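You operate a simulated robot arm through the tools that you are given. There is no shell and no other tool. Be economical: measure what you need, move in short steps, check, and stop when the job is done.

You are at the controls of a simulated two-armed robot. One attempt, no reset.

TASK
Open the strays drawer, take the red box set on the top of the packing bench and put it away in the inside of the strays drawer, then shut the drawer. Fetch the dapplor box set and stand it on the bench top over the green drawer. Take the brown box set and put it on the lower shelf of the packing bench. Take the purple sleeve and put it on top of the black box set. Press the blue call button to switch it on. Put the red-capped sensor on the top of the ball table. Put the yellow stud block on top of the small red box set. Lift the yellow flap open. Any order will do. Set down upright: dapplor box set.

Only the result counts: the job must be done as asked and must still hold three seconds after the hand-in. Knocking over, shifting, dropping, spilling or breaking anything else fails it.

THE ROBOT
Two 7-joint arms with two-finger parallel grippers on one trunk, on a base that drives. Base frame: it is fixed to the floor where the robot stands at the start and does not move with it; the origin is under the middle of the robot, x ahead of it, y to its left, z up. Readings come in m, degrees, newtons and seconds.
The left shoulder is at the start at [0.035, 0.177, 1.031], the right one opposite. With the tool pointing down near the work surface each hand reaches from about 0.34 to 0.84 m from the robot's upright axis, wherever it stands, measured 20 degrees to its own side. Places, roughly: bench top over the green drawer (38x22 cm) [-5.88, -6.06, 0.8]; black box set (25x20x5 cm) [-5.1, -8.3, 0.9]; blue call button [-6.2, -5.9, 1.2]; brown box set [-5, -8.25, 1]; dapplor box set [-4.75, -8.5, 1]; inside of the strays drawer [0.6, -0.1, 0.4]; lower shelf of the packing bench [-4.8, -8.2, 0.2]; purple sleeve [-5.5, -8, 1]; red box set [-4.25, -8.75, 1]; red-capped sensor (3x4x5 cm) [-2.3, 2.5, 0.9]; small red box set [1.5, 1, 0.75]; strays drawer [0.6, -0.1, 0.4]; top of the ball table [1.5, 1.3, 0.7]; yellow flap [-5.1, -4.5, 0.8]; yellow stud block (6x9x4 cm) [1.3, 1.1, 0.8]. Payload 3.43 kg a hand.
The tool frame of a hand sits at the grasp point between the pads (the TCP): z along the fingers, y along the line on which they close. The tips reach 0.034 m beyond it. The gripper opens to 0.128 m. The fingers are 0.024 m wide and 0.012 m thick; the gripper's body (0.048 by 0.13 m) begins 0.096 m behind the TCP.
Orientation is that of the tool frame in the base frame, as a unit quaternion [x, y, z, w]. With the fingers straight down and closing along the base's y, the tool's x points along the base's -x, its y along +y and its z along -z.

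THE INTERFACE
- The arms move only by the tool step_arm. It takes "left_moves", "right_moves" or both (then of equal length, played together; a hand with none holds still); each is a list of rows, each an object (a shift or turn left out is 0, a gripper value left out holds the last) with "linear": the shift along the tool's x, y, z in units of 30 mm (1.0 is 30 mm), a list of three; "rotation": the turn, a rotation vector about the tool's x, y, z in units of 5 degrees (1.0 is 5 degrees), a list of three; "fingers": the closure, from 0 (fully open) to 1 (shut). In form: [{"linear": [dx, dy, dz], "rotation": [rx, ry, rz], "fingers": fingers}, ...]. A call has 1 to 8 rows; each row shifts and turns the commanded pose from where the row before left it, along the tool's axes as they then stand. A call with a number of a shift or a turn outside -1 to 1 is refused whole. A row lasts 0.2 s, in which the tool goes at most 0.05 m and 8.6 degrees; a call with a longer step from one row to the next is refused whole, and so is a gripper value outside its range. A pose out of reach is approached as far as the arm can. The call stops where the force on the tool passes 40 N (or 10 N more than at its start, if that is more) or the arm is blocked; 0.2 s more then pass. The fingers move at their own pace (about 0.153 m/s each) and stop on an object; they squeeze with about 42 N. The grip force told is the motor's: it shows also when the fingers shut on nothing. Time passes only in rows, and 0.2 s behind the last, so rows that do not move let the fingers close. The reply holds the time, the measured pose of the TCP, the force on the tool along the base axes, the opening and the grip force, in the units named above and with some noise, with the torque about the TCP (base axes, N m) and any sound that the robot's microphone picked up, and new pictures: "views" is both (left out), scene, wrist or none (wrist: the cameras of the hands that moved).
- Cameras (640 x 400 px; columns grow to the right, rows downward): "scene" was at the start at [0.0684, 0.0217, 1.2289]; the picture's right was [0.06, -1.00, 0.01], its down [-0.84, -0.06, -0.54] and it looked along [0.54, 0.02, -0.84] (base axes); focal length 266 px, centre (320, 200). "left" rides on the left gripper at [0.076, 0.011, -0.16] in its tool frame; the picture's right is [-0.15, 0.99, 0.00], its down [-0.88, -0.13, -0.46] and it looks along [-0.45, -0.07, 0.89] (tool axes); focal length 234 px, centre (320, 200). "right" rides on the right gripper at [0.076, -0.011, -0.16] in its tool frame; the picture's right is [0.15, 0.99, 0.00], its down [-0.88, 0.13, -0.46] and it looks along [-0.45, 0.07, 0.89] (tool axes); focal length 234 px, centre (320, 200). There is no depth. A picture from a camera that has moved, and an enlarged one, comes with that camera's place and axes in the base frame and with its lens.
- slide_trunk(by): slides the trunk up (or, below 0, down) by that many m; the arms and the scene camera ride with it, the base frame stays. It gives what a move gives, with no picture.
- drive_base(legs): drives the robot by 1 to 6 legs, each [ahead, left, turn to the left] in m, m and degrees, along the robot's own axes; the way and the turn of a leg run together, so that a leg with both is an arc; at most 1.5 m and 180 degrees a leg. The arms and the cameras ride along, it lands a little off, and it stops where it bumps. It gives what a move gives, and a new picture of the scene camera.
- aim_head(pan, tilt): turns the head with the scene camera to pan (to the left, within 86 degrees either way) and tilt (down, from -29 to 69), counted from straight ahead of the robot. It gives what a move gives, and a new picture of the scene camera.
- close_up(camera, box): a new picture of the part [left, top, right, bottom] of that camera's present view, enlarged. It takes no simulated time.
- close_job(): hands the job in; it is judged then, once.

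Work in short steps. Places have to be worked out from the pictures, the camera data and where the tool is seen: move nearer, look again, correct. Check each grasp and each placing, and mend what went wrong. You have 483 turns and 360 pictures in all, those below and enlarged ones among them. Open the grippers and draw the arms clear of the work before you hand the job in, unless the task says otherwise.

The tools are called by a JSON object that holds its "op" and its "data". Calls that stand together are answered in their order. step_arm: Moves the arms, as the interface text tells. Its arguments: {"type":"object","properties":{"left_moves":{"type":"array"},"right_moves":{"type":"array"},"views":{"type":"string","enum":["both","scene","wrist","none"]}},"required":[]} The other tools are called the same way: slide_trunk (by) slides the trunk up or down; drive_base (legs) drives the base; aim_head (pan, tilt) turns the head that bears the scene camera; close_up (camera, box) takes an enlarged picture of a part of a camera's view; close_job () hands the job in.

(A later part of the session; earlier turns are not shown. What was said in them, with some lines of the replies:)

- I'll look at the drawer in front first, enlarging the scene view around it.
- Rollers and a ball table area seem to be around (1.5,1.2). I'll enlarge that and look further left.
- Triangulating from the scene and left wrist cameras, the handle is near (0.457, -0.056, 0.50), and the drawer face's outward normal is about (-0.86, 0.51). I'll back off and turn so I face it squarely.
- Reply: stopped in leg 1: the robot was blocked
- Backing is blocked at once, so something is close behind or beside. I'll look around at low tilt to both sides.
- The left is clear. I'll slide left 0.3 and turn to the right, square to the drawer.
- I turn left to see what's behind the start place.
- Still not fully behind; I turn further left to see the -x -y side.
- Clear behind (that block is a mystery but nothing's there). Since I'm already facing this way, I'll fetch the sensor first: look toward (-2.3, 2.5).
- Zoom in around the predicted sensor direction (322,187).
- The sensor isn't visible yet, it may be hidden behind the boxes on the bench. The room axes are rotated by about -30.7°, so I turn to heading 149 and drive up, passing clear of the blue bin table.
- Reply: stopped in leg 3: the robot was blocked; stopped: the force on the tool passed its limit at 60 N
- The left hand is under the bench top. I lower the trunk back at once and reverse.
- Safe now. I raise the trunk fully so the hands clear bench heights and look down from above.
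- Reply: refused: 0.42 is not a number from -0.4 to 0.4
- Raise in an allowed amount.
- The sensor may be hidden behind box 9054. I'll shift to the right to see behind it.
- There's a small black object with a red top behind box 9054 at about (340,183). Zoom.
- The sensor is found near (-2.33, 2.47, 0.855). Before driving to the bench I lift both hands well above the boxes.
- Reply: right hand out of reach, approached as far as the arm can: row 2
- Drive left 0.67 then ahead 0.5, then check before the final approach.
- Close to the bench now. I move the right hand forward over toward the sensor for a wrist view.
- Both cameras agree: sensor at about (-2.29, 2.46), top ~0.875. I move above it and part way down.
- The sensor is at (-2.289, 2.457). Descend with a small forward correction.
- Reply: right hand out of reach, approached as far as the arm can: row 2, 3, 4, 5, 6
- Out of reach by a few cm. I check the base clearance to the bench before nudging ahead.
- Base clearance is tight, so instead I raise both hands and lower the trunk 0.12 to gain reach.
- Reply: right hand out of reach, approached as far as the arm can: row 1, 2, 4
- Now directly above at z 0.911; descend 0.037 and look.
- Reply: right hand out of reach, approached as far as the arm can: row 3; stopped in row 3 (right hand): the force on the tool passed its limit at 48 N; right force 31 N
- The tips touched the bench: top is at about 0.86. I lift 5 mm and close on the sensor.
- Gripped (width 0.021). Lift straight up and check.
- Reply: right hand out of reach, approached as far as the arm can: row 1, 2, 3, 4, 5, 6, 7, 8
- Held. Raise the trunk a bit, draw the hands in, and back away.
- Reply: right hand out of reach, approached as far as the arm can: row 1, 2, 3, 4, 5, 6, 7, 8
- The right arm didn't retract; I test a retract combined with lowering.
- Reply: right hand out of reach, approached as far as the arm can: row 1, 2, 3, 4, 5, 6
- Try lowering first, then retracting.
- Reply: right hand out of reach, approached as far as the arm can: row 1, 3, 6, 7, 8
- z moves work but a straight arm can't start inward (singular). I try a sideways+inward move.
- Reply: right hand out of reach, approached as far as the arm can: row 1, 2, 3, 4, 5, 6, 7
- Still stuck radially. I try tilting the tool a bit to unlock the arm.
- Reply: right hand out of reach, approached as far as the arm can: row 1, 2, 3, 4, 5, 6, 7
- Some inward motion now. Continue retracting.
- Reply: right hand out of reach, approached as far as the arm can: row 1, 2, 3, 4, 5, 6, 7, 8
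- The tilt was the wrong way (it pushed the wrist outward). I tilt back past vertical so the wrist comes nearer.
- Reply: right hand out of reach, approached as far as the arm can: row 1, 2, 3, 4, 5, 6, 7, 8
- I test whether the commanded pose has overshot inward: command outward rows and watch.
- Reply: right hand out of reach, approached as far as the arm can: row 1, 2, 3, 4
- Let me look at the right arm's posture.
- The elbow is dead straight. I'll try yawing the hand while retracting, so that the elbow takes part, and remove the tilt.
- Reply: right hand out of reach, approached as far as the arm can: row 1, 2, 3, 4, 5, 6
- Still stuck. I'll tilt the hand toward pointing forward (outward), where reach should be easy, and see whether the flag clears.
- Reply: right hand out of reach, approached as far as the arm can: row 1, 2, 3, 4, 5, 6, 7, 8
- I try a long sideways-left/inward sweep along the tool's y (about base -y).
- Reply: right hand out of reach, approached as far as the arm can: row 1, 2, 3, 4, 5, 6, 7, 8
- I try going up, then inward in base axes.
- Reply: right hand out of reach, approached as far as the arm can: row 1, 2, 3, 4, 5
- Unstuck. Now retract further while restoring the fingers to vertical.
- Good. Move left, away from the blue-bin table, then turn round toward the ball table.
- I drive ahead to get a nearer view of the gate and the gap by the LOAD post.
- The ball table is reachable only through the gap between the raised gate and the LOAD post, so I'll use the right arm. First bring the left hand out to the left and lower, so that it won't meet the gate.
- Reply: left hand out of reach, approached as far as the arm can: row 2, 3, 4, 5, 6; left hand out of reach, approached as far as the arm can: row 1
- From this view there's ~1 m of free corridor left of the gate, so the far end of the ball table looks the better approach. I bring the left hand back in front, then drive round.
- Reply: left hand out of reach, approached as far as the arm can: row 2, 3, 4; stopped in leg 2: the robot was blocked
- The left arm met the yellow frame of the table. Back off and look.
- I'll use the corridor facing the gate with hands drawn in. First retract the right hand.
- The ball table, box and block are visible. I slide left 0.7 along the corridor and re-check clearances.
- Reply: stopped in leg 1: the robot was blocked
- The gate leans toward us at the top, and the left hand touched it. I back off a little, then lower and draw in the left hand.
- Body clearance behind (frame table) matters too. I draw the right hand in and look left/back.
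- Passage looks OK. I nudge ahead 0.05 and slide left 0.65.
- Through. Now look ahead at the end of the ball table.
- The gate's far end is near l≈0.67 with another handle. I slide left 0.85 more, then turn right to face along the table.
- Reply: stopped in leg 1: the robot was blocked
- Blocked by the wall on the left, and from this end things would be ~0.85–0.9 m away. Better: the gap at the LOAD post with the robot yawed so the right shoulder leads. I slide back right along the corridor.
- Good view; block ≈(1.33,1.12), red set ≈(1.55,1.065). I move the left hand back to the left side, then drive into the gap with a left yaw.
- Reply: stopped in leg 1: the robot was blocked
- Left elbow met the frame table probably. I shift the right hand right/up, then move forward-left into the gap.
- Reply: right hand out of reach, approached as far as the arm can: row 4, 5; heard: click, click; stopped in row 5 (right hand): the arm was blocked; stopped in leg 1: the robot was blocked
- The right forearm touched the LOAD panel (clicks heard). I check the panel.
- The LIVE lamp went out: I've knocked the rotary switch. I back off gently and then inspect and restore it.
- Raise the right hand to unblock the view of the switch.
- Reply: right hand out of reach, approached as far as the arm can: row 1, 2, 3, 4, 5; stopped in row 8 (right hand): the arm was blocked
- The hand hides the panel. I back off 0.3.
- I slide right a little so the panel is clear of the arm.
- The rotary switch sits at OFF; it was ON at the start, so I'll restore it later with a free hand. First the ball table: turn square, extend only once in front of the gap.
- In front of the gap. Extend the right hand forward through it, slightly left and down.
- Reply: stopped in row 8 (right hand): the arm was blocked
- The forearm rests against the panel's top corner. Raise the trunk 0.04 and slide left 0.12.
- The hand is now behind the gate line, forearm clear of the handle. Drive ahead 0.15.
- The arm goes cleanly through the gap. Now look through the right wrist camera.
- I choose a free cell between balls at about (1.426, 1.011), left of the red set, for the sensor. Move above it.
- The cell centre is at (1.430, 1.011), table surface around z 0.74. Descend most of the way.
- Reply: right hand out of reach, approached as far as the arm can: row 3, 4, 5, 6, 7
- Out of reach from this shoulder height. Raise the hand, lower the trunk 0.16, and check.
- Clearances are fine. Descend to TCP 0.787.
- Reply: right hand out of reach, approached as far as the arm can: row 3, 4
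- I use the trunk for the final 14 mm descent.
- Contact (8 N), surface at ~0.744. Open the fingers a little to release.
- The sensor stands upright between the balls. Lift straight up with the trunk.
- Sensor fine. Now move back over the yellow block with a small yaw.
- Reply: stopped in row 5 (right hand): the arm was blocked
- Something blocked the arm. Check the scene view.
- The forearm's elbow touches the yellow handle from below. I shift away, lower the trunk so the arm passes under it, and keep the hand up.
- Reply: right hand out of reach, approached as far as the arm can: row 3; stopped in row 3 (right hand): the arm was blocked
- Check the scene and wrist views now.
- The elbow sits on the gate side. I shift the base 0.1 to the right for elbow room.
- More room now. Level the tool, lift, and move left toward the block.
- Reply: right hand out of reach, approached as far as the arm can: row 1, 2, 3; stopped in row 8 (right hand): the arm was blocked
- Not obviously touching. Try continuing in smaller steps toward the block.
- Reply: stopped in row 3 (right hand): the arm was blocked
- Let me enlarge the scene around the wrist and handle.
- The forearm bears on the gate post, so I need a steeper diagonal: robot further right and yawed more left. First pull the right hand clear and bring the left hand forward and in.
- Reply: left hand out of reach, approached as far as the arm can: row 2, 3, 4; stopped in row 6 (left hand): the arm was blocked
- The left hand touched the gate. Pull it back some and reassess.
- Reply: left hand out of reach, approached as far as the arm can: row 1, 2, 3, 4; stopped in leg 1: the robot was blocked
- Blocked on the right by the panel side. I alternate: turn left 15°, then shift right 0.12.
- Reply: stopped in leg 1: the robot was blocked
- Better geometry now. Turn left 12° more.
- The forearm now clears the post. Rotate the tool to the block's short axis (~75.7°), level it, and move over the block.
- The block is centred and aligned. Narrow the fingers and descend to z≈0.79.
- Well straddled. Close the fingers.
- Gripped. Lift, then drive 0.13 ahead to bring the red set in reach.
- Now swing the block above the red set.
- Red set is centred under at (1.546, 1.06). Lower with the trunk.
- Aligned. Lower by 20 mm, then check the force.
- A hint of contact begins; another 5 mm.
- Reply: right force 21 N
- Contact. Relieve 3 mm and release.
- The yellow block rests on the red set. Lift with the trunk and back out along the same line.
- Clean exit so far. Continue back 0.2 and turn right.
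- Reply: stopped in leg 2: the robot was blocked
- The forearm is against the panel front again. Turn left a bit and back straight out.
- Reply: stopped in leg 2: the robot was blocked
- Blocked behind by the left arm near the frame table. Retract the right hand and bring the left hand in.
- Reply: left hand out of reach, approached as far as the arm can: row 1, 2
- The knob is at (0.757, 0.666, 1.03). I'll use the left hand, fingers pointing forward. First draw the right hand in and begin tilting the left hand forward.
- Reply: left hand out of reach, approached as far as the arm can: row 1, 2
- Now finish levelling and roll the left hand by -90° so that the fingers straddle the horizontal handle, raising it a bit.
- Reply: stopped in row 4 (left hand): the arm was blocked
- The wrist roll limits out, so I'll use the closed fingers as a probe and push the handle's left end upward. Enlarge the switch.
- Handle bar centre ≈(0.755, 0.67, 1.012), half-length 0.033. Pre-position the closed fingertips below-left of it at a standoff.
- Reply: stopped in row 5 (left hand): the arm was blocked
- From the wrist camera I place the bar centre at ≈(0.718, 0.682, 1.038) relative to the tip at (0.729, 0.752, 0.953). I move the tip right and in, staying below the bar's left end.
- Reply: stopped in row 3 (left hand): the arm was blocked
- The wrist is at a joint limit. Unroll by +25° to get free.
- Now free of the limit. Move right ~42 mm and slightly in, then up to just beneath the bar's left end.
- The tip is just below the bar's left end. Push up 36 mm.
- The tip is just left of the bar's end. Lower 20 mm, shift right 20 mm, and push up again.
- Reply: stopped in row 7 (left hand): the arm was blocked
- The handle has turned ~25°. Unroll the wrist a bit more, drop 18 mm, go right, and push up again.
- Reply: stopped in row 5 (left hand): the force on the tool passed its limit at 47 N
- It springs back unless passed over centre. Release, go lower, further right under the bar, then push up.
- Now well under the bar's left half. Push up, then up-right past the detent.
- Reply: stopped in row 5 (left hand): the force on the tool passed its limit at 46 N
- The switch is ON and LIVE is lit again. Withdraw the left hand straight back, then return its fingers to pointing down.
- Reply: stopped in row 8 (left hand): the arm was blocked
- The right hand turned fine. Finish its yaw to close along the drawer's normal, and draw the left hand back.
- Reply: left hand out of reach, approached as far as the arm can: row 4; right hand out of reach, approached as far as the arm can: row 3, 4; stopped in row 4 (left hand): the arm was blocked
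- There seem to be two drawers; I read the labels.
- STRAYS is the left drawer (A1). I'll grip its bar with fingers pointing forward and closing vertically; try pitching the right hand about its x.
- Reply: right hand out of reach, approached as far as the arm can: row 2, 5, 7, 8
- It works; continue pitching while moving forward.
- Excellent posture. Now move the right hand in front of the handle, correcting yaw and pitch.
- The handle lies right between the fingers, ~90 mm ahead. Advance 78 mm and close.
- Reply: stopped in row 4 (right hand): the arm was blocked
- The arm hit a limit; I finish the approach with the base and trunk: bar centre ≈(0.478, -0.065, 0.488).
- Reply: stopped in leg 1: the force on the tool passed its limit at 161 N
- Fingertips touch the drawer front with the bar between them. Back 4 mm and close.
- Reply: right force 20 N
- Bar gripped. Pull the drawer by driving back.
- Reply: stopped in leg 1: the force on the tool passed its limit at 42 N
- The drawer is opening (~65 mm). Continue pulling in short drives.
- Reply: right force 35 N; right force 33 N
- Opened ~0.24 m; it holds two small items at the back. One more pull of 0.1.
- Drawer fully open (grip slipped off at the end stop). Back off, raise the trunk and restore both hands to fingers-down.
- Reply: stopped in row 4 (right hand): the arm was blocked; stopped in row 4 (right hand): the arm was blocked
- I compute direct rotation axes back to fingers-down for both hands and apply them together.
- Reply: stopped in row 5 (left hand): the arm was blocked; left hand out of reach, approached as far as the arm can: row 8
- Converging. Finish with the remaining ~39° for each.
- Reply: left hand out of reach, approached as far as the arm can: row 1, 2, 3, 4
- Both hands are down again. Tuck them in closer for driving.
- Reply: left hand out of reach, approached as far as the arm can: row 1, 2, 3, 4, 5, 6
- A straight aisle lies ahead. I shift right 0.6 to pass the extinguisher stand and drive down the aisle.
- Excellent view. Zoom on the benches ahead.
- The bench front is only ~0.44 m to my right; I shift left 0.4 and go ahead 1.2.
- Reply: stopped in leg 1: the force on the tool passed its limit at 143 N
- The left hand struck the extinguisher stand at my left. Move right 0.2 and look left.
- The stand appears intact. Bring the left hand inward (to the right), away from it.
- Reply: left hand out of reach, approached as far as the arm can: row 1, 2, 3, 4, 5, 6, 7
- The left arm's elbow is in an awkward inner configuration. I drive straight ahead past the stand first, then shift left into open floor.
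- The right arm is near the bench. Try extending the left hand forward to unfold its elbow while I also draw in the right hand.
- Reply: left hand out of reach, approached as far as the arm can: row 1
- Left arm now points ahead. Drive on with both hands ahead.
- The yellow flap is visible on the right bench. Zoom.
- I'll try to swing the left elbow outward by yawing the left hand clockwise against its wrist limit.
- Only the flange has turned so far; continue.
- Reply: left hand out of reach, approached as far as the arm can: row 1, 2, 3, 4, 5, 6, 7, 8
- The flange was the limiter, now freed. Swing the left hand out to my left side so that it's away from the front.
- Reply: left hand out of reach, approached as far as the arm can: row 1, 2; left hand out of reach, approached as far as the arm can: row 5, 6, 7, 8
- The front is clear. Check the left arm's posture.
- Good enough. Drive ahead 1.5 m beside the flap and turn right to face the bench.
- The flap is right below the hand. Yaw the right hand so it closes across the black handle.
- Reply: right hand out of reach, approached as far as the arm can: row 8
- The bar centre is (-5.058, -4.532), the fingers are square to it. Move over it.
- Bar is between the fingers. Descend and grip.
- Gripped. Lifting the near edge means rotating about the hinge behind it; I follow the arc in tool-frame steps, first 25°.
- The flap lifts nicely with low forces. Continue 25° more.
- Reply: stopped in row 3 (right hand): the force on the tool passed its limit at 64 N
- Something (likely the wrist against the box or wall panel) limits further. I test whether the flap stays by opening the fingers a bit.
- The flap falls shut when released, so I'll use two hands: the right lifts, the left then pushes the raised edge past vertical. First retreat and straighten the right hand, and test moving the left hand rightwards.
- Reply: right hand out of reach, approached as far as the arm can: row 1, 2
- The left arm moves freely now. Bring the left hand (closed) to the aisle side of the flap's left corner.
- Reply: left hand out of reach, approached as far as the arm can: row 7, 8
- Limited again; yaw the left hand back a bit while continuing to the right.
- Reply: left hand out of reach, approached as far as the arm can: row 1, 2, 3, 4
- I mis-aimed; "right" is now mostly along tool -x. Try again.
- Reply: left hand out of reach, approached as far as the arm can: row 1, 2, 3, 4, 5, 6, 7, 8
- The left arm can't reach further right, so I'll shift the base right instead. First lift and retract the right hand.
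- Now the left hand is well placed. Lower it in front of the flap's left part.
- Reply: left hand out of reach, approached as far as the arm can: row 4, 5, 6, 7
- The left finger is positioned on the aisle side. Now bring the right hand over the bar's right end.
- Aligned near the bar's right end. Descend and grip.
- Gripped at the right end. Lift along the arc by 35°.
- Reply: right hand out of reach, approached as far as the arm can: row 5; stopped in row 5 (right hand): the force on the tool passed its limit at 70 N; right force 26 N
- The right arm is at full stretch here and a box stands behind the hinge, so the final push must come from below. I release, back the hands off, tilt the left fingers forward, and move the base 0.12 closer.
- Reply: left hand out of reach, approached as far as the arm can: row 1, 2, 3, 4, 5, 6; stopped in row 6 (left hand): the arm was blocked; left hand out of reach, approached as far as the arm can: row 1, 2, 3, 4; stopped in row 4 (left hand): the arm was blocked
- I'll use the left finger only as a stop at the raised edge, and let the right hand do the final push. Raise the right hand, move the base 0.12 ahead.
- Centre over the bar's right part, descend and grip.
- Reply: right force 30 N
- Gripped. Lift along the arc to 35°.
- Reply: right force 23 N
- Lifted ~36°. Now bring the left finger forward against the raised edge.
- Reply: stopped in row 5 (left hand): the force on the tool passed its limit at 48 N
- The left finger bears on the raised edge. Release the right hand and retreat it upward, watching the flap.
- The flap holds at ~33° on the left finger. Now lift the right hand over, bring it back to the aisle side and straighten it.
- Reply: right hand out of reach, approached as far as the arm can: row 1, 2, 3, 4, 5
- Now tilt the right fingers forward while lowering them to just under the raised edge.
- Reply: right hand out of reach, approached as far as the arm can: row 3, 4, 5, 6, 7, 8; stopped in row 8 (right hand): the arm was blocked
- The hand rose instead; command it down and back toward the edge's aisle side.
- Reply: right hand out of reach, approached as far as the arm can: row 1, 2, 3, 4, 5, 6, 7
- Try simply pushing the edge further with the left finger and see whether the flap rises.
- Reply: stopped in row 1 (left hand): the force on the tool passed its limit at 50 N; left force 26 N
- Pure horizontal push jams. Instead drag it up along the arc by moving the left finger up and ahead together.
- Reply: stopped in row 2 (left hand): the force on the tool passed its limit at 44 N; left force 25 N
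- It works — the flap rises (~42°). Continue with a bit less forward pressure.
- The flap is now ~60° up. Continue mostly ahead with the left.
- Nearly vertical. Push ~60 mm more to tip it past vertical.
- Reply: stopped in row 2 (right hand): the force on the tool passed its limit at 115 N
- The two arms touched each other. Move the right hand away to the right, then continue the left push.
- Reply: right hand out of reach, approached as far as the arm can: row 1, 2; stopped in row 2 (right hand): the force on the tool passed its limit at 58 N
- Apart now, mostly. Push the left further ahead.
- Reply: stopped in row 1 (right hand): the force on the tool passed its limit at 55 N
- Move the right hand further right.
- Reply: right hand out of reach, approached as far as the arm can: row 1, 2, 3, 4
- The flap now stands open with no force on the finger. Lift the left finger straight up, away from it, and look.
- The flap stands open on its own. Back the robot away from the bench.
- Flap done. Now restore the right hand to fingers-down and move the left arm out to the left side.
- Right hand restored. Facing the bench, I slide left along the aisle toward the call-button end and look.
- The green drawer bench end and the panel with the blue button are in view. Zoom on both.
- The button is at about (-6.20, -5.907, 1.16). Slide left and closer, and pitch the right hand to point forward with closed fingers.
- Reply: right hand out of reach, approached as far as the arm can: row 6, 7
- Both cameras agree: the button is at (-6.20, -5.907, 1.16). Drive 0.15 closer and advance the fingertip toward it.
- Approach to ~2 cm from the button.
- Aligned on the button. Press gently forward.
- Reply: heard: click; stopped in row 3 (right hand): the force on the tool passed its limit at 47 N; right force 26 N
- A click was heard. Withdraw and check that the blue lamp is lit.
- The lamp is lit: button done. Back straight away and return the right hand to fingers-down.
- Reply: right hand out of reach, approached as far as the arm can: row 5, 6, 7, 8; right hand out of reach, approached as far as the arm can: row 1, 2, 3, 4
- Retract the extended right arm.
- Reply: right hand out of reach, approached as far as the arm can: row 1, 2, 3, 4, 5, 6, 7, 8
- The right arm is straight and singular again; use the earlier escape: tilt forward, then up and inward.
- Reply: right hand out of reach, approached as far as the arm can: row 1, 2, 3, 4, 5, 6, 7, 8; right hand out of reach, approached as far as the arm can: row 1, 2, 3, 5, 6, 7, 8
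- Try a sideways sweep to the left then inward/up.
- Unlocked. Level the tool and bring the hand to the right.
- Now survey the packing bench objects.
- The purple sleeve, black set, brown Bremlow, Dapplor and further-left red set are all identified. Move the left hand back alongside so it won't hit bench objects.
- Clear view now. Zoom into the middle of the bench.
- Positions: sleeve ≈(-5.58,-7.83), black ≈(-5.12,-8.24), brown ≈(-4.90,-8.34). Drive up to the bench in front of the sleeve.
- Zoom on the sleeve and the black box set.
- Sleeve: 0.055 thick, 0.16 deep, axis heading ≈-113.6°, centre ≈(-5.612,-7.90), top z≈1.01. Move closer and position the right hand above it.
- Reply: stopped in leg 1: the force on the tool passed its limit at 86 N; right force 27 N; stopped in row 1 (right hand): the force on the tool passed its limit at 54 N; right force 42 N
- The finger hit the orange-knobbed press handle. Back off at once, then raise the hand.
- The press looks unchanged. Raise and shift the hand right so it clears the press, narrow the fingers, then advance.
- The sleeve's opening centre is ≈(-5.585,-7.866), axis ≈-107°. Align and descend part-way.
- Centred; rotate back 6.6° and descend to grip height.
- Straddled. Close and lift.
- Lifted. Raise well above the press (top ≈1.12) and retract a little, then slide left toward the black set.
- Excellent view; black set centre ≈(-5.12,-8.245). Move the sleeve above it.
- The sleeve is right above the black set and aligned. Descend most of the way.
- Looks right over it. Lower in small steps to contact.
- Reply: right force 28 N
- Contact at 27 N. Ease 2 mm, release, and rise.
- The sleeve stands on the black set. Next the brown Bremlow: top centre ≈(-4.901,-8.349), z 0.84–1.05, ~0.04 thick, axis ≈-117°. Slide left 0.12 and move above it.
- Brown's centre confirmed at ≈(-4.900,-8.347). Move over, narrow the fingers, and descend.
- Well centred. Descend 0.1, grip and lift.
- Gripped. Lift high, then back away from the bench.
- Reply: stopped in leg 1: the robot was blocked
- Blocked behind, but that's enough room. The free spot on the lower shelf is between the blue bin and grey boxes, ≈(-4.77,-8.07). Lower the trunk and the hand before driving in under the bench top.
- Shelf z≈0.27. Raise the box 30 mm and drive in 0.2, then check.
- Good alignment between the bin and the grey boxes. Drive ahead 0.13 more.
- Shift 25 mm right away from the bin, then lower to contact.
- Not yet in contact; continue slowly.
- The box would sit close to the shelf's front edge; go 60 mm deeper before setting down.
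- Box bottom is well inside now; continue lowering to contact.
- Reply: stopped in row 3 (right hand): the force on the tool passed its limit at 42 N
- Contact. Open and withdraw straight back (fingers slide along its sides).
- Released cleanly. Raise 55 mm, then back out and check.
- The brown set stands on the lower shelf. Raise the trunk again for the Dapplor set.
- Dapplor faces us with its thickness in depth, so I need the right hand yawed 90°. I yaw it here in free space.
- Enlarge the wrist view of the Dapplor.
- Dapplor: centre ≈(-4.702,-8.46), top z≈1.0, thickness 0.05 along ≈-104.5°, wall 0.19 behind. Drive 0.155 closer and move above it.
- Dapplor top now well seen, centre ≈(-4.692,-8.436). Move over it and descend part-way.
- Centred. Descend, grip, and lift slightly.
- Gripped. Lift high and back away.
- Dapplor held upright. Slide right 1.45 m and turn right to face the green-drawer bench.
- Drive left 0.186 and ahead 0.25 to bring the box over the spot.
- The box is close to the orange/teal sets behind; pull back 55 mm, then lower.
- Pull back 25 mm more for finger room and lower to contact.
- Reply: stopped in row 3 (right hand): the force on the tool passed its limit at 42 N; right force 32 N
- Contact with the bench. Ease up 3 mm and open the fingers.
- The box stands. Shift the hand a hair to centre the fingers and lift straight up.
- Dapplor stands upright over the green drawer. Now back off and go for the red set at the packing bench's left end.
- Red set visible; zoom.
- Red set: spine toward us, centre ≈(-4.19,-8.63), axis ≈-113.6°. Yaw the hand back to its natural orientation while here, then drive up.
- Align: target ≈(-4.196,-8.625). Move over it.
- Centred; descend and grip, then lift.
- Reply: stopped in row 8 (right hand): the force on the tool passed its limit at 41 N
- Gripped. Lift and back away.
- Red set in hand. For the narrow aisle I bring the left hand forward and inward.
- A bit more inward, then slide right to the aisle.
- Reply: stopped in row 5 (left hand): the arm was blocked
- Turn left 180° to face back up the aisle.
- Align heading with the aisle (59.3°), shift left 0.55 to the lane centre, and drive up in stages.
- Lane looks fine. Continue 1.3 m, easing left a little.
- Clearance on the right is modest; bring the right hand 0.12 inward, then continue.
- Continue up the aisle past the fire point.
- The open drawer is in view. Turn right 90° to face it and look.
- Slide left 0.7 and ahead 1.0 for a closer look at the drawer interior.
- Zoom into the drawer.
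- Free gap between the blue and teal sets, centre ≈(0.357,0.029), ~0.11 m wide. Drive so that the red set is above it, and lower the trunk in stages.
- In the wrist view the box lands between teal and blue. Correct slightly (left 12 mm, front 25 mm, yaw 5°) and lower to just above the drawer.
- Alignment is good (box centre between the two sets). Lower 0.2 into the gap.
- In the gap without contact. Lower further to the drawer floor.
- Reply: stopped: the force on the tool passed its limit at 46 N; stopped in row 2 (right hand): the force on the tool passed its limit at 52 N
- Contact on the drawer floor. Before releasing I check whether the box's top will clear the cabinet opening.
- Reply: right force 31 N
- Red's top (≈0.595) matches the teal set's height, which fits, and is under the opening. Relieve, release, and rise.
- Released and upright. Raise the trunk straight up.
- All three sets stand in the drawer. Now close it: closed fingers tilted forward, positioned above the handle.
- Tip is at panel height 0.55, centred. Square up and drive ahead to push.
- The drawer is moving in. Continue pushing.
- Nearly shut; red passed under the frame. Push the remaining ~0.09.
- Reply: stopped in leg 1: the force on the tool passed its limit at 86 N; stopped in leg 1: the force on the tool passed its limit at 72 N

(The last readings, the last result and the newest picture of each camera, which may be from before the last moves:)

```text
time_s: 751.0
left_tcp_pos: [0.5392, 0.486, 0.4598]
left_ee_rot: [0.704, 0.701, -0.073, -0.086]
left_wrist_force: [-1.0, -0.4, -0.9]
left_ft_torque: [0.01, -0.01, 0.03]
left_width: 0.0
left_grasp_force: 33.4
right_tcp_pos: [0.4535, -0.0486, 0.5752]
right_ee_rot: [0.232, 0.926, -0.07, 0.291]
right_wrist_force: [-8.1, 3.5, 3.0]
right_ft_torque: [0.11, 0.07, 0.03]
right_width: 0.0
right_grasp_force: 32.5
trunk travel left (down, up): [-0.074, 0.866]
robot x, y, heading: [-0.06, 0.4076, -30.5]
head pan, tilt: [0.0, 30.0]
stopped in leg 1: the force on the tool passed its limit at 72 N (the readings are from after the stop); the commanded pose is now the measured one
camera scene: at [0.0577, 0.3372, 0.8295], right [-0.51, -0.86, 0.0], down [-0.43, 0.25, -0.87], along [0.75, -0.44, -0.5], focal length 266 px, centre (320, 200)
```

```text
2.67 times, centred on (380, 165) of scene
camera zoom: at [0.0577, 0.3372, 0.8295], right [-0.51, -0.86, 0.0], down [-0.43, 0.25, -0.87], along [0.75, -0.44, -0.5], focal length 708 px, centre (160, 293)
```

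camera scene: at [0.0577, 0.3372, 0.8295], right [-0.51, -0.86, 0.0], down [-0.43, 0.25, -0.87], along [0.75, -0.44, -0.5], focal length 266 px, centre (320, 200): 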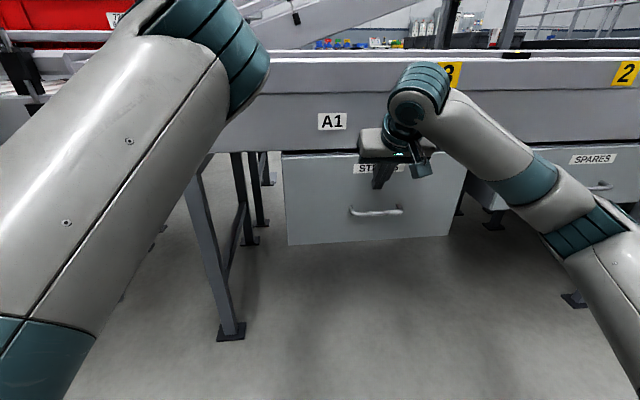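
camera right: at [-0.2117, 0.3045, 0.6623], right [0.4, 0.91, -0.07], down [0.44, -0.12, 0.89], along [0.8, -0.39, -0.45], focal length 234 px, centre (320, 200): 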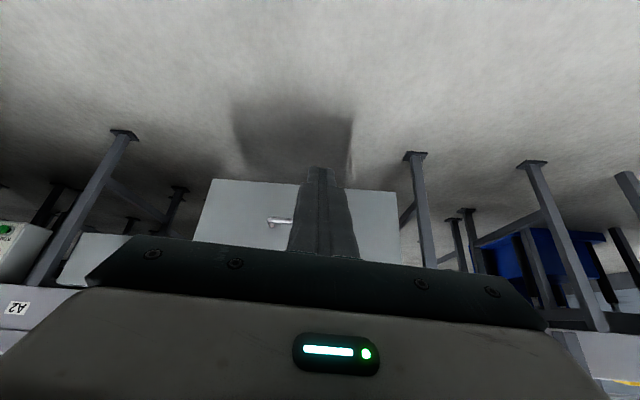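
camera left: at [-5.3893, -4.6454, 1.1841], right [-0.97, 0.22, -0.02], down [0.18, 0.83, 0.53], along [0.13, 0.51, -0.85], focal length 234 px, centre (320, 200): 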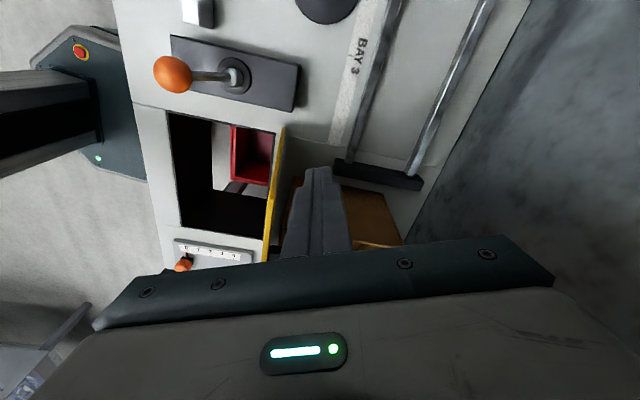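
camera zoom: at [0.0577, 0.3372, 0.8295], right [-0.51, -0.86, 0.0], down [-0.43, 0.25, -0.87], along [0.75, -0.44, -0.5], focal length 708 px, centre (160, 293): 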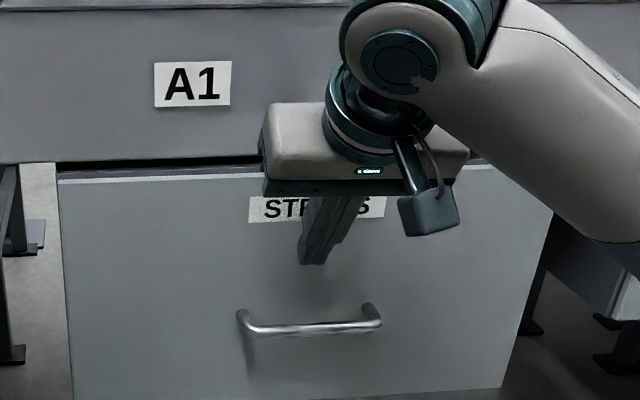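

It now resists firmly (72–86 N without moving): shut. Back off and verify against the neighbouring drawer.

{"op": "drive_base", "data": {"legs": [[-0.4, 0, 0]]}}

{"op": "close_up", "data": {"camera": "scene", "box": [260, 60, 580, 260]}}

```text
time_s: 753.5
left_tcp_pos: [0.1958, 0.6872, 0.4598]
left_ee_rot: [0.705, 0.7, -0.074, -0.086]
left_wrist_force: [0.7, -0.3, -0.6]
left_ft_torque: [-0.02, -0.03, -0.01]
left_width: 0.0
left_grasp_force: 33.4
right_tcp_pos: [0.107, 0.1524, 0.5745]
right_ee_rot: [0.234, 0.925, -0.07, 0.29]
right_wrist_force: [-0.6, 0.0, 0.3]
right_ft_torque: [0.01, -0.04, -0.03]
right_width: 0.0001
right_grasp_force: 32.9
trunk travel left (down, up): [-0.074, 0.866]
robot x, y, heading: [-0.4025, 0.6103, -30.6]
head pan, tilt: [0.0, 30.0]
camera scene: at [-0.287, 0.5413, 0.8295], right [-0.51, -0.86, 0.0], down [-0.43, 0.26, -0.87], along [0.74, -0.44, -0.5], focal length 266 px, centre (320, 200)
```

scene: 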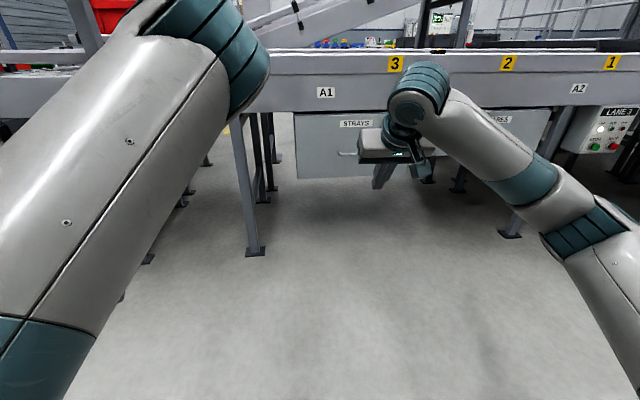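

```text
2.00 times, centred on (420, 160) of scene
camera zoom: at [-0.287, 0.5413, 0.8295], right [-0.51, -0.86, 0.0], down [-0.43, 0.26, -0.87], along [0.74, -0.44, -0.5], focal length 531 px, centre (120, 280)
```

zoom: 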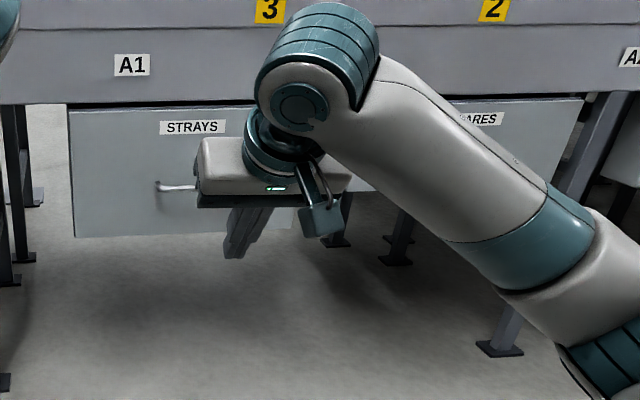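

STRAYS appears flush. Raise the trunk, open both grippers, straighten the right hand, and take a clear look.

{"op": "slide_trunk", "data": {"by": 0.4}}

{"op": "step_arm", "data": {"left_moves": [{"fingers": 0}, {}, {}, {}, {}, {}, {}, {}], "right_moves": [{"rotation": [0, 1, 0], "linear": [0.5, -1, 0], "fingers": 0}, {"rotation": [0, 1, 0], "linear": [0.5, -1, 0]}, {"rotation": [0, 1, 0], "linear": [0.5, -1, 0]}, {"rotation": [0, 1, 0], "linear": [0.5, -1, 0]}, {"rotation": [0, 1, 0], "linear": [0.5, -1, 0]}, {"rotation": [0, 1, 0], "linear": [0.5, -1, 0]}, {"linear": [0.5, -0.5, 0]}, {}], "views": "none"}}

{"op": "aim_head", "data": {"pan": -5, "tilt": 35}}

{"op": "close_up", "data": {"camera": "scene", "box": [220, 120, 480, 283]}}

```text
time_s: 757.3
left_tcp_pos: [0.1952, 0.688, 0.8585]
left_ee_rot: [0.706, 0.699, -0.073, -0.087]
left_wrist_force: [-0.3, 0.1, 0.1]
left_ft_torque: [-0.03, 0.0, 0.03]
left_width: 0.0002
left_grasp_force: 33.2
right_tcp_pos: [0.1058, 0.152, 0.9742]
right_ee_rot: [0.236, 0.925, -0.071, 0.29]
right_wrist_force: [-0.6, 0.2, -0.6]
right_ft_torque: [0.0, 0.01, 0.0]
right_width: 0.0
right_grasp_force: 32.9
trunk travel left (down, up): [-0.474, 0.466]
robot x, y, heading: [-0.4029, 0.612, -31.0]
head pan, tilt: [0.0, 30.0]
```

```text
time_s: 759.1
left_tcp_pos: [0.1951, 0.689, 0.8596]
left_ee_rot: [0.706, 0.699, -0.073, -0.087]
left_wrist_force: [-0.9, 0.4, 0.2]
left_ft_torque: [-0.02, 0.01, 0.02]
left_width: 0.1281
left_grasp_force: 0.0
right_tcp_pos: [-0.0703, 0.0288, 0.938]
right_ee_rot: [0.245, 0.969, -0.008, 0.04]
right_wrist_force: [-0.1, -0.4, 0.0]
right_ft_torque: [0.0, 0.04, 0.0]
right_width: 0.1282
right_grasp_force: 0.0
trunk travel left (down, up): [-0.474, 0.466]
robot x, y, heading: [-0.4056, 0.6103, -30.8]
head pan, tilt: [0.0, 30.0]
```

```text
time_s: 759.8
left_tcp_pos: [0.1955, 0.6877, 0.8597]
left_ee_rot: [0.706, 0.699, -0.073, -0.087]
left_wrist_force: [0.3, -0.3, -0.9]
left_ft_torque: [-0.01, -0.02, 0.0]
left_width: 0.128
left_grasp_force: 0.2
right_tcp_pos: [-0.0708, 0.0285, 0.9368]
right_ee_rot: [0.245, 0.969, -0.007, 0.04]
right_wrist_force: [0.4, -0.6, -0.1]
right_ft_torque: [0.03, 0.0, 0.01]
right_width: 0.128
right_grasp_force: 0.0
trunk travel left (down, up): [-0.474, 0.466]
robot x, y, heading: [-0.4069, 0.6107, -31.0]
head pan, tilt: [-5.0, 35.0]
camera scene: at [-0.2933, 0.536, 1.2218], right [-0.59, -0.81, 0.0], down [-0.46, 0.34, -0.82], along [0.66, -0.48, -0.57], focal length 266 px, centre (320, 200)
```

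scene: 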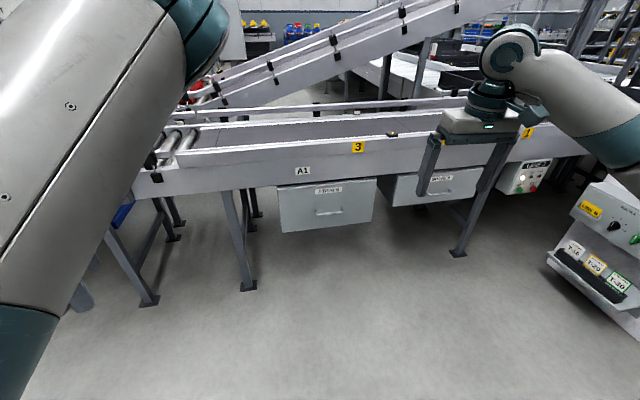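

```text
2.45 times, centred on (350, 202) of scene
camera zoom: at [-0.2933, 0.536, 1.2218], right [-0.59, -0.81, 0.0], down [-0.46, 0.34, -0.82], along [0.66, -0.48, -0.57], focal length 652 px, centre (246, 196)
```

zoom: 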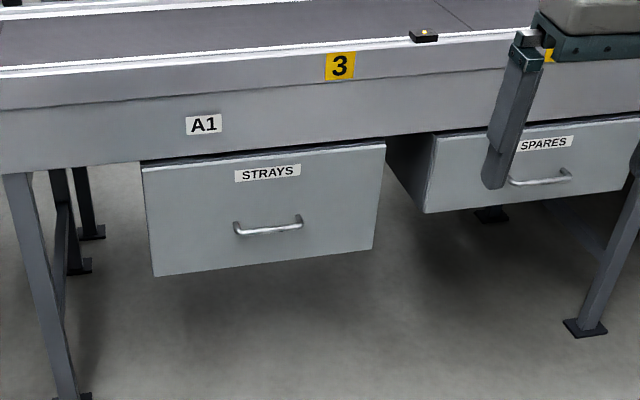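

The drawer seems to protrude by maybe 9 mm compared with SPARES. I'll give it another firmer push: restore the pushing pose.

{"op": "step_arm", "data": {"right_moves": [{"linear": [-0.5, 0.5, 0], "fingers": 1}, {"rotation": [0, -1, 0], "linear": [-0.5, 1, 0]}, {"rotation": [0, -1, 0], "linear": [-0.5, 1, 0]}, {"rotation": [0, -1, 0], "linear": [-0.5, 1, 0]}, {"rotation": [0, -1, 0], "linear": [-0.5, 1, 0]}, {"rotation": [0, -1, 0], "linear": [-0.5, 1, 0]}, {"rotation": [0, -1, 0], "linear": [-0.5, 1, 0]}], "views": "none"}}

{"op": "slide_trunk", "data": {"by": -0.4}}

{"op": "drive_base", "data": {"legs": [[0.2, 0, 0]]}}

```text
time_s: 761.4
left_tcp_pos: [0.1954, 0.6883, 0.8587]
left_ee_rot: [0.706, 0.699, -0.074, -0.086]
left_wrist_force: [0.3, 0.5, 0.6]
left_ft_torque: [-0.02, 0.03, 0.0]
left_width: 0.1279
left_grasp_force: 0.1
right_tcp_pos: [0.1111, 0.1519, 0.9684]
right_ee_rot: [0.235, 0.925, -0.071, 0.291]
right_wrist_force: [-0.3, -0.3, 0.3]
right_ft_torque: [-0.02, 0.04, -0.01]
right_width: 0.0001
right_grasp_force: 32.5
trunk travel left (down, up): [-0.474, 0.466]
robot x, y, heading: [-0.4068, 0.6172, -31.0]
head pan, tilt: [-5.0, 35.0]
```

```text
time_s: 765.2
left_tcp_pos: [0.1942, 0.6886, 0.4595]
left_ee_rot: [0.706, 0.699, -0.073, -0.087]
left_wrist_force: [0.4, -0.5, 0.7]
left_ft_torque: [-0.02, -0.04, 0.03]
left_width: 0.1282
left_grasp_force: 0.0
right_tcp_pos: [0.1086, 0.1499, 0.568]
right_ee_rot: [0.236, 0.925, -0.071, 0.29]
right_wrist_force: [-0.4, 0.3, -0.4]
right_ft_torque: [0.01, -0.01, 0.0]
right_width: 0.0
right_grasp_force: 33.2
trunk travel left (down, up): [-0.074, 0.866]
robot x, y, heading: [-0.4037, 0.6143, -30.9]
head pan, tilt: [-5.0, 35.0]
```

```text
time_s: 766.8
left_tcp_pos: [0.3676, 0.5844, 0.4584]
left_ee_rot: [0.705, 0.7, -0.073, -0.087]
left_wrist_force: [-0.4, -0.5, 0.1]
left_ft_torque: [-0.05, 0.0, -0.01]
left_width: 0.1281
left_grasp_force: 0.0
right_tcp_pos: [0.2815, 0.0473, 0.5683]
right_ee_rot: [0.235, 0.925, -0.071, 0.29]
right_wrist_force: [-0.4, 0.3, -0.6]
right_ft_torque: [0.0, -0.01, 0.0]
right_width: 0.0
right_grasp_force: 33.3
trunk travel left (down, up): [-0.074, 0.866]
robot x, y, heading: [-0.2379, 0.5142, -31.0]
head pan, tilt: [-5.0, 35.0]
camera scene: at [-0.1214, 0.4331, 0.8217], right [-0.59, -0.81, 0.0], down [-0.46, 0.34, -0.82], along [0.66, -0.48, -0.57], focal length 266 px, centre (320, 200)
```

scene: 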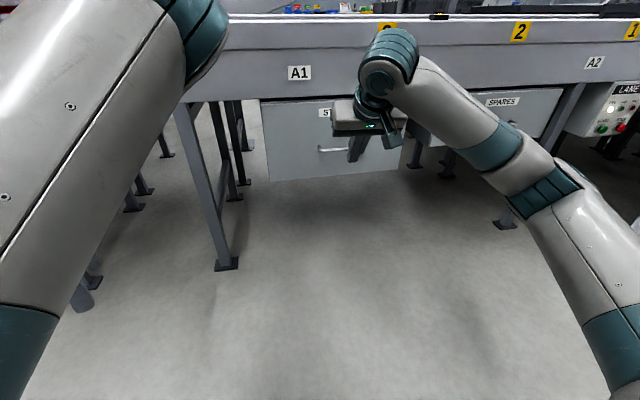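

Push again with a single drive so that it closes with some momentum.

{"op": "drive_base", "data": {"legs": [[0.3, 0, 0]]}}

{"op": "step_arm", "data": {"right_moves": [{"linear": [-0.4, 0, 0.3]}, {"linear": [-0.4, 0, 0.3]}], "views": "none"}}

```text
time_s: 768.4
left_tcp_pos: [0.543, 0.4828, 0.4579]
left_ee_rot: [0.704, 0.701, -0.074, -0.088]
left_wrist_force: [-0.3, 0.8, -0.7]
left_ft_torque: [0.0, -0.04, -0.01]
left_width: 0.1279
left_grasp_force: 0.1
right_tcp_pos: [0.4524, -0.0529, 0.5681]
right_ee_rot: [0.231, 0.929, -0.071, 0.282]
right_wrist_force: [-3.7, 1.6, 0.2]
right_ft_torque: [-0.01, 0.04, 0.04]
right_width: 0.0002
right_grasp_force: 33.5
trunk travel left (down, up): [-0.074, 0.866]
robot x, y, heading: [-0.0578, 0.4071, -30.8]
head pan, tilt: [-5.0, 35.0]
stopped in leg 1: the force on the tool passed its limit at 145 N (the readings are from after the stop); the commanded pose is now the measured one
camera scene: at [0.0543, 0.3287, 0.8216], right [-0.58, -0.81, 0.0], down [-0.47, 0.34, -0.82], along [0.66, -0.48, -0.57], focal length 266 px, centre (320, 200)
```

scene: 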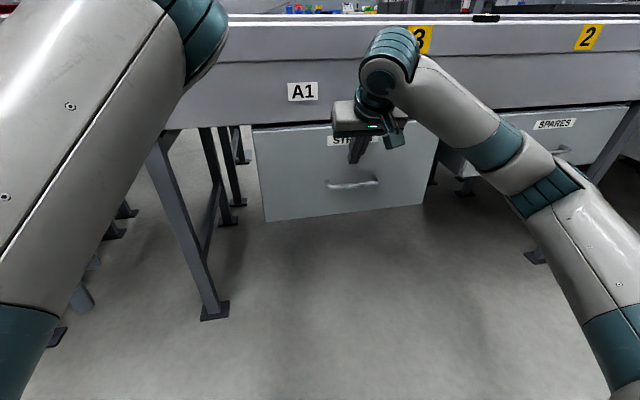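

```text
time_s: 768.7
left_tcp_pos: [0.5414, 0.4818, 0.4587]
left_ee_rot: [0.705, 0.7, -0.074, -0.087]
left_wrist_force: [0.8, 0.6, 0.8]
left_ft_torque: [0.0, -0.01, 0.01]
left_width: 0.1279
left_grasp_force: 0.0
right_tcp_pos: [0.4528, -0.0523, 0.5675]
right_ee_rot: [0.227, 0.931, -0.069, 0.278]
right_wrist_force: [-9.6, 4.7, 3.4]
right_ft_torque: [-0.06, 0.16, 0.02]
right_width: 0.0
right_grasp_force: 33.4
trunk travel left (down, up): [-0.074, 0.866]
robot x, y, heading: [-0.0566, 0.4059, -30.7]
head pan, tilt: [-5.0, 35.0]
stopped in row 1 (right hand): the force on the tool passed its limit at 59 N (the readings are from after the stop); the commanded pose is now the measured one
```

Same stop position under 145 N — and adding the finger's half-thickness this equals the originally closed plane (0.443). It's shut. Back off, raise, open the gripper.

{"op": "drive_base", "data": {"legs": [[-0.45, 0, 0]]}}

{"op": "slide_trunk", "data": {"by": 0.4}}

{"op": "slide_trunk", "data": {"by": 0.2}}

{"op": "step_arm", "data": {"right_moves": [{"rotation": [0, 1, 0], "fingers": 0}, {"rotation": [0, 1, 0]}, {"rotation": [0, 1, 0]}, {"rotation": [0, 1, 0]}, {"rotation": [0, 1, 0]}, {"rotation": [0, 1, 0]}], "views": "none"}}

{"op": "aim_head", "data": {"pan": 28, "tilt": 22}}

```text
time_s: 771.5
left_tcp_pos: [0.1509, 0.7153, 0.4585]
left_ee_rot: [0.704, 0.701, -0.074, -0.087]
left_wrist_force: [0.3, 0.7, -0.4]
left_ft_torque: [0.04, -0.01, 0.0]
left_width: 0.128
left_grasp_force: 0.0
right_tcp_pos: [0.0619, 0.1794, 0.5662]
right_ee_rot: [0.227, 0.931, -0.07, 0.277]
right_wrist_force: [-0.7, -0.2, -0.1]
right_ft_torque: [0.01, -0.02, 0.0]
right_width: 0.0
right_grasp_force: 33.2
trunk travel left (down, up): [-0.074, 0.866]
robot x, y, heading: [-0.4492, 0.6373, -30.9]
head pan, tilt: [-5.0, 35.0]
camera scene: at [-0.3367, 0.5617, 0.8217], right [-0.58, -0.81, 0.0], down [-0.47, 0.34, -0.82], along [0.66, -0.48, -0.57], focal length 266 px, centre (320, 200)
```

scene: 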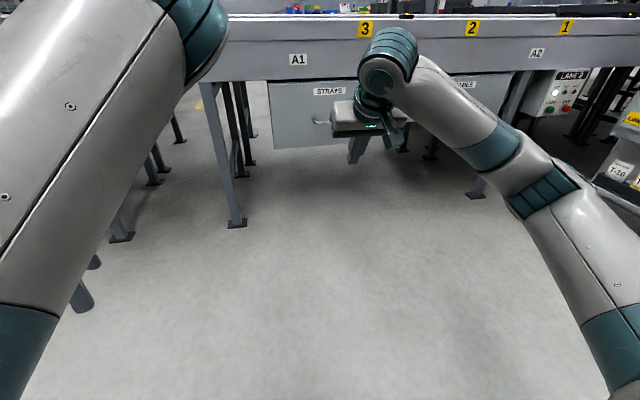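

```text
time_s: 775.3
left_tcp_pos: [0.1518, 0.7151, 0.8583]
left_ee_rot: [0.704, 0.7, -0.074, -0.087]
left_wrist_force: [0.0, 0.3, -0.3]
left_ft_torque: [0.01, -0.02, -0.01]
left_width: 0.1284
left_grasp_force: 0.0
right_tcp_pos: [0.0625, 0.1794, 0.9658]
right_ee_rot: [0.229, 0.93, -0.07, 0.277]
right_wrist_force: [0.3, 0.2, -0.2]
right_ft_torque: [-0.02, 0.01, 0.0]
right_width: 0.0
right_grasp_force: 33.3
trunk travel left (down, up): [-0.474, 0.466]
robot x, y, heading: [-0.4474, 0.6391, -31.3]
head pan, tilt: [-5.0, 35.0]
```

```text
time_s: 777.5
left_tcp_pos: [0.1503, 0.7148, 1.0591]
left_ee_rot: [0.704, 0.701, -0.074, -0.088]
left_wrist_force: [-0.1, 1.2, 0.6]
left_ft_torque: [0.02, 0.01, -0.01]
left_width: 0.1281
left_grasp_force: 0.0
right_tcp_pos: [0.063, 0.1809, 1.1655]
right_ee_rot: [0.228, 0.931, -0.069, 0.277]
right_wrist_force: [0.6, 0.6, 0.2]
right_ft_torque: [0.0, -0.01, 0.0]
right_width: 0.0
right_grasp_force: 33.4
trunk travel left (down, up): [-0.674, 0.266]
robot x, y, heading: [-0.4497, 0.6396, -30.9]
head pan, tilt: [-5.0, 35.0]
```

```text
time_s: 778.9
left_tcp_pos: [0.1516, 0.7149, 1.0575]
left_ee_rot: [0.704, 0.701, -0.074, -0.088]
left_wrist_force: [0.4, -0.1, 0.8]
left_ft_torque: [0.02, 0.0, -0.02]
left_width: 0.1283
left_grasp_force: 0.1
right_tcp_pos: [0.063, 0.1807, 1.1669]
right_ee_rot: [0.238, 0.971, -0.008, 0.027]
right_wrist_force: [-0.1, -0.2, -0.8]
right_ft_torque: [0.0, -0.01, -0.03]
right_width: 0.128
right_grasp_force: 0.0
trunk travel left (down, up): [-0.674, 0.266]
robot x, y, heading: [-0.4469, 0.6397, -30.7]
head pan, tilt: [-5.0, 35.0]
```

```text
time_s: 779.8
left_tcp_pos: [0.1507, 0.7147, 1.0589]
left_ee_rot: [0.704, 0.701, -0.073, -0.087]
left_wrist_force: [0.1, -0.6, -0.2]
left_ft_torque: [0.0, -0.01, -0.03]
left_width: 0.1281
left_grasp_force: 0.0
right_tcp_pos: [0.0633, 0.1803, 1.1661]
right_ee_rot: [0.237, 0.971, -0.008, 0.027]
right_wrist_force: [0.5, 0.4, 0.8]
right_ft_torque: [0.01, 0.02, -0.02]
right_width: 0.1279
right_grasp_force: 0.1
trunk travel left (down, up): [-0.674, 0.266]
robot x, y, heading: [-0.4468, 0.637, -31.0]
head pan, tilt: [28.0, 22.0]
camera scene: at [-0.3153, 0.6085, 1.4423], right [-0.05, -1.0, 0.0], down [-0.37, 0.02, -0.93], along [0.93, -0.05, -0.38], focal length 266 px, centre (320, 200)
```

scene: 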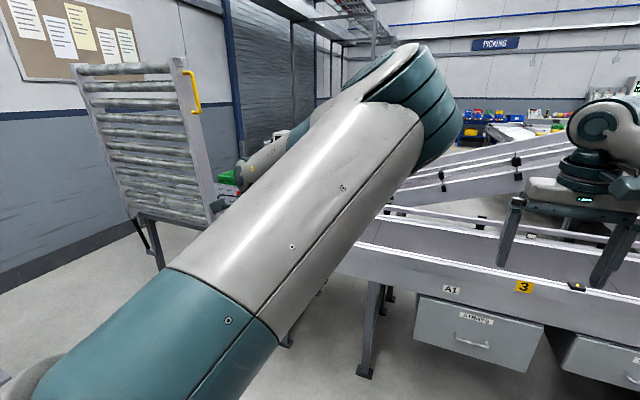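

The ball table is hidden by the left arm; slide right 0.5 for a last check of it.

{"op": "drive_base", "data": {"legs": [[-0.3, 0, 0], [0, -0.35, 40]]}}

{"op": "aim_head", "data": {"pan": -12, "tilt": 18}}

{"op": "close_up", "data": {"camera": "scene", "box": [240, 120, 480, 270]}}

```text
time_s: 783.8
left_tcp_pos: [-0.3706, 0.8987, 1.0591]
left_ee_rot: [0.423, 0.899, -0.099, -0.057]
left_wrist_force: [0.5, 0.1, -0.3]
left_ft_torque: [-0.04, -0.02, 0.0]
left_width: 0.128
left_grasp_force: 0.1
right_tcp_pos: [-0.0949, 0.4304, 1.167]
right_ee_rot: [-0.108, 0.994, 0.001, 0.029]
right_wrist_force: [0.1, -0.5, 0.2]
right_ft_torque: [0.02, 0.03, -0.02]
right_width: 0.1278
right_grasp_force: 0.1
trunk travel left (down, up): [-0.674, 0.266]
robot x, y, heading: [-0.7789, 0.4537, 9.1]
head pan, tilt: [28.0, 22.0]
camera scene: at [-0.6593, 0.5187, 1.4423], right [0.6, -0.8, 0.0], down [-0.3, -0.23, -0.93], along [0.74, 0.56, -0.37], focal length 266 px, centre (320, 200)
```

scene: 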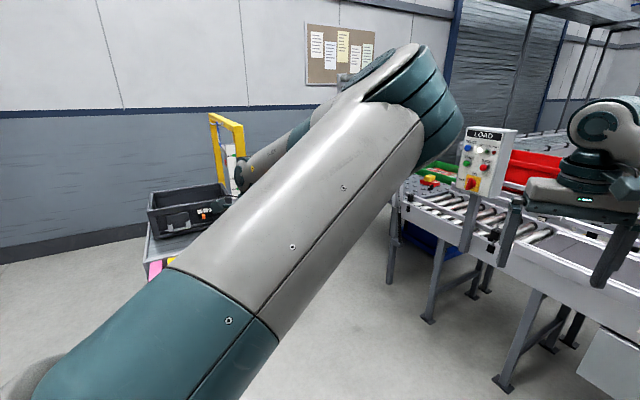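

```text
time_s: 784.9
left_tcp_pos: [-0.3702, 0.8986, 1.0586]
left_ee_rot: [0.422, 0.899, -0.099, -0.057]
left_wrist_force: [0.3, 0.1, -0.1]
left_ft_torque: [0.0, -0.01, -0.02]
left_width: 0.128
left_grasp_force: 0.1
right_tcp_pos: [-0.0938, 0.4303, 1.1662]
right_ee_rot: [-0.108, 0.994, 0.001, 0.028]
right_wrist_force: [0.3, 0.6, -0.2]
right_ft_torque: [0.02, 0.01, 0.01]
right_width: 0.1282
right_grasp_force: 0.1
trunk travel left (down, up): [-0.674, 0.266]
robot x, y, heading: [-0.7812, 0.4591, 9.0]
head pan, tilt: [-12.0, 18.0]
camera scene: at [-0.64, 0.4578, 1.4488], right [-0.05, -1.0, 0.0], down [-0.31, 0.02, -0.95], along [0.95, -0.05, -0.31], focal length 266 px, centre (320, 200)
```

scene: 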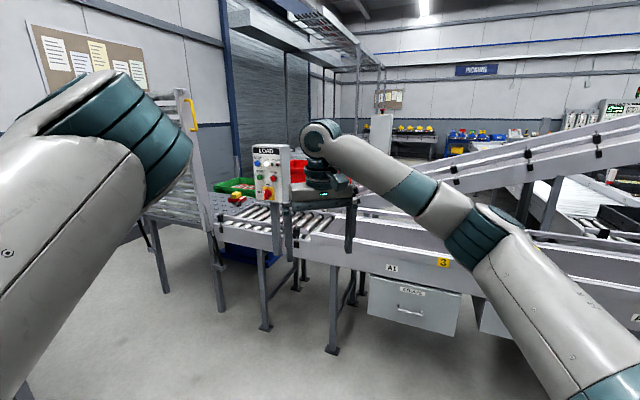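

```text
2.67 times, centred on (360, 195) of scene
camera zoom: at [-0.64, 0.4578, 1.4488], right [-0.05, -1.0, 0.0], down [-0.31, 0.02, -0.95], along [0.95, -0.05, -0.31], focal length 708 px, centre (213, 213)
```

zoom: 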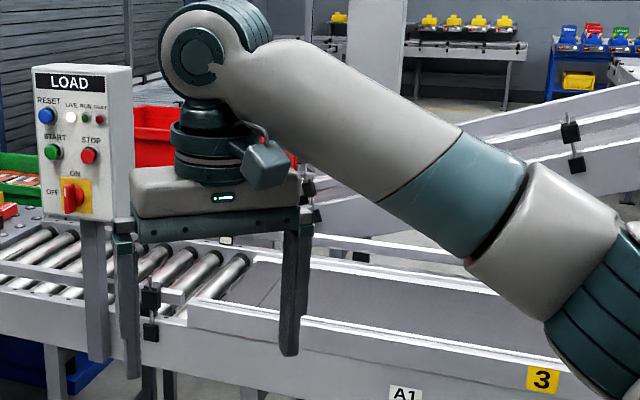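

The panel is ON with LIVE lit. One last zoom on the ball table.

{"op": "close_up", "data": {"camera": "scene", "box": [200, 165, 280, 225]}}

```text
6.67 times, centred on (240, 195) of scene
camera zoom: at [-0.64, 0.4578, 1.4488], right [-0.05, -1.0, 0.0], down [-0.31, 0.02, -0.95], along [0.95, -0.05, -0.31], focal length 1771 px, centre (853, 233)
```

zoom: 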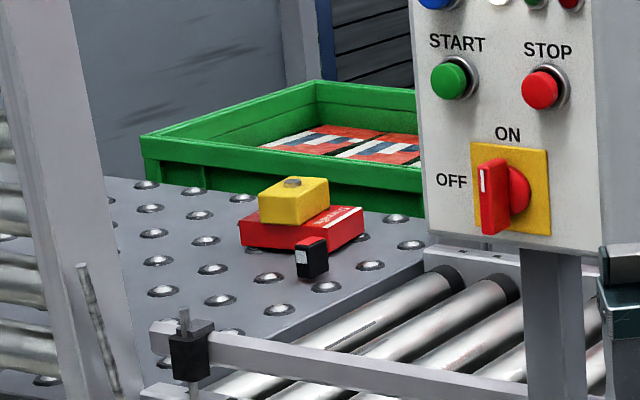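

Everything is in place: the block rests on the small red set, the sensor stands on the ball table, the drawer is shut, the grippers are open and the arms are clear. I hand the job in.

{"op": "close_job", "data": {}}

```text
The job is handed in.
```

I handed the job in with every item in the task carried out. I rechecked the drawer, the ball table and the LOAD panel at the end. The rest I saw in place when I finished it.

- **Strays drawer:** the red box set stands inside between the blue and teal sets. The drawer is shut and did not move when pushed hard.
- **Dapplor box set:** it stands upright on the bench top over the green drawer.
- **Brown box set:** it stands on the lower shelf of the packing bench.
- **Purple sleeve:** it stands on top of the black box set.
- **Blue call button:** pressed, and its lamp is lit.
- **Red-capped sensor:** it stands on the ball table.
- **Yellow stud block:** it rests on the small red box set.
- **Yellow flap:** it stands open on its own.

Things that could count against the job:

- **LOAD panel switch:** the right arm knocked the main switch to OFF. I turned it back ON, and the LIVE lamp is lit as it was at the start.
- **Other contacts:** the arms also bumped these:
  - the cardboard-box bench
  - the table with the yellow frame
  - the roller gate
  - the extinguisher stand, the hardest knock at 143 N
  - the orange-knobbed press on the packing bench

I looked closely at the stand and the press afterwards and saw no change. The others I saw only in passing.
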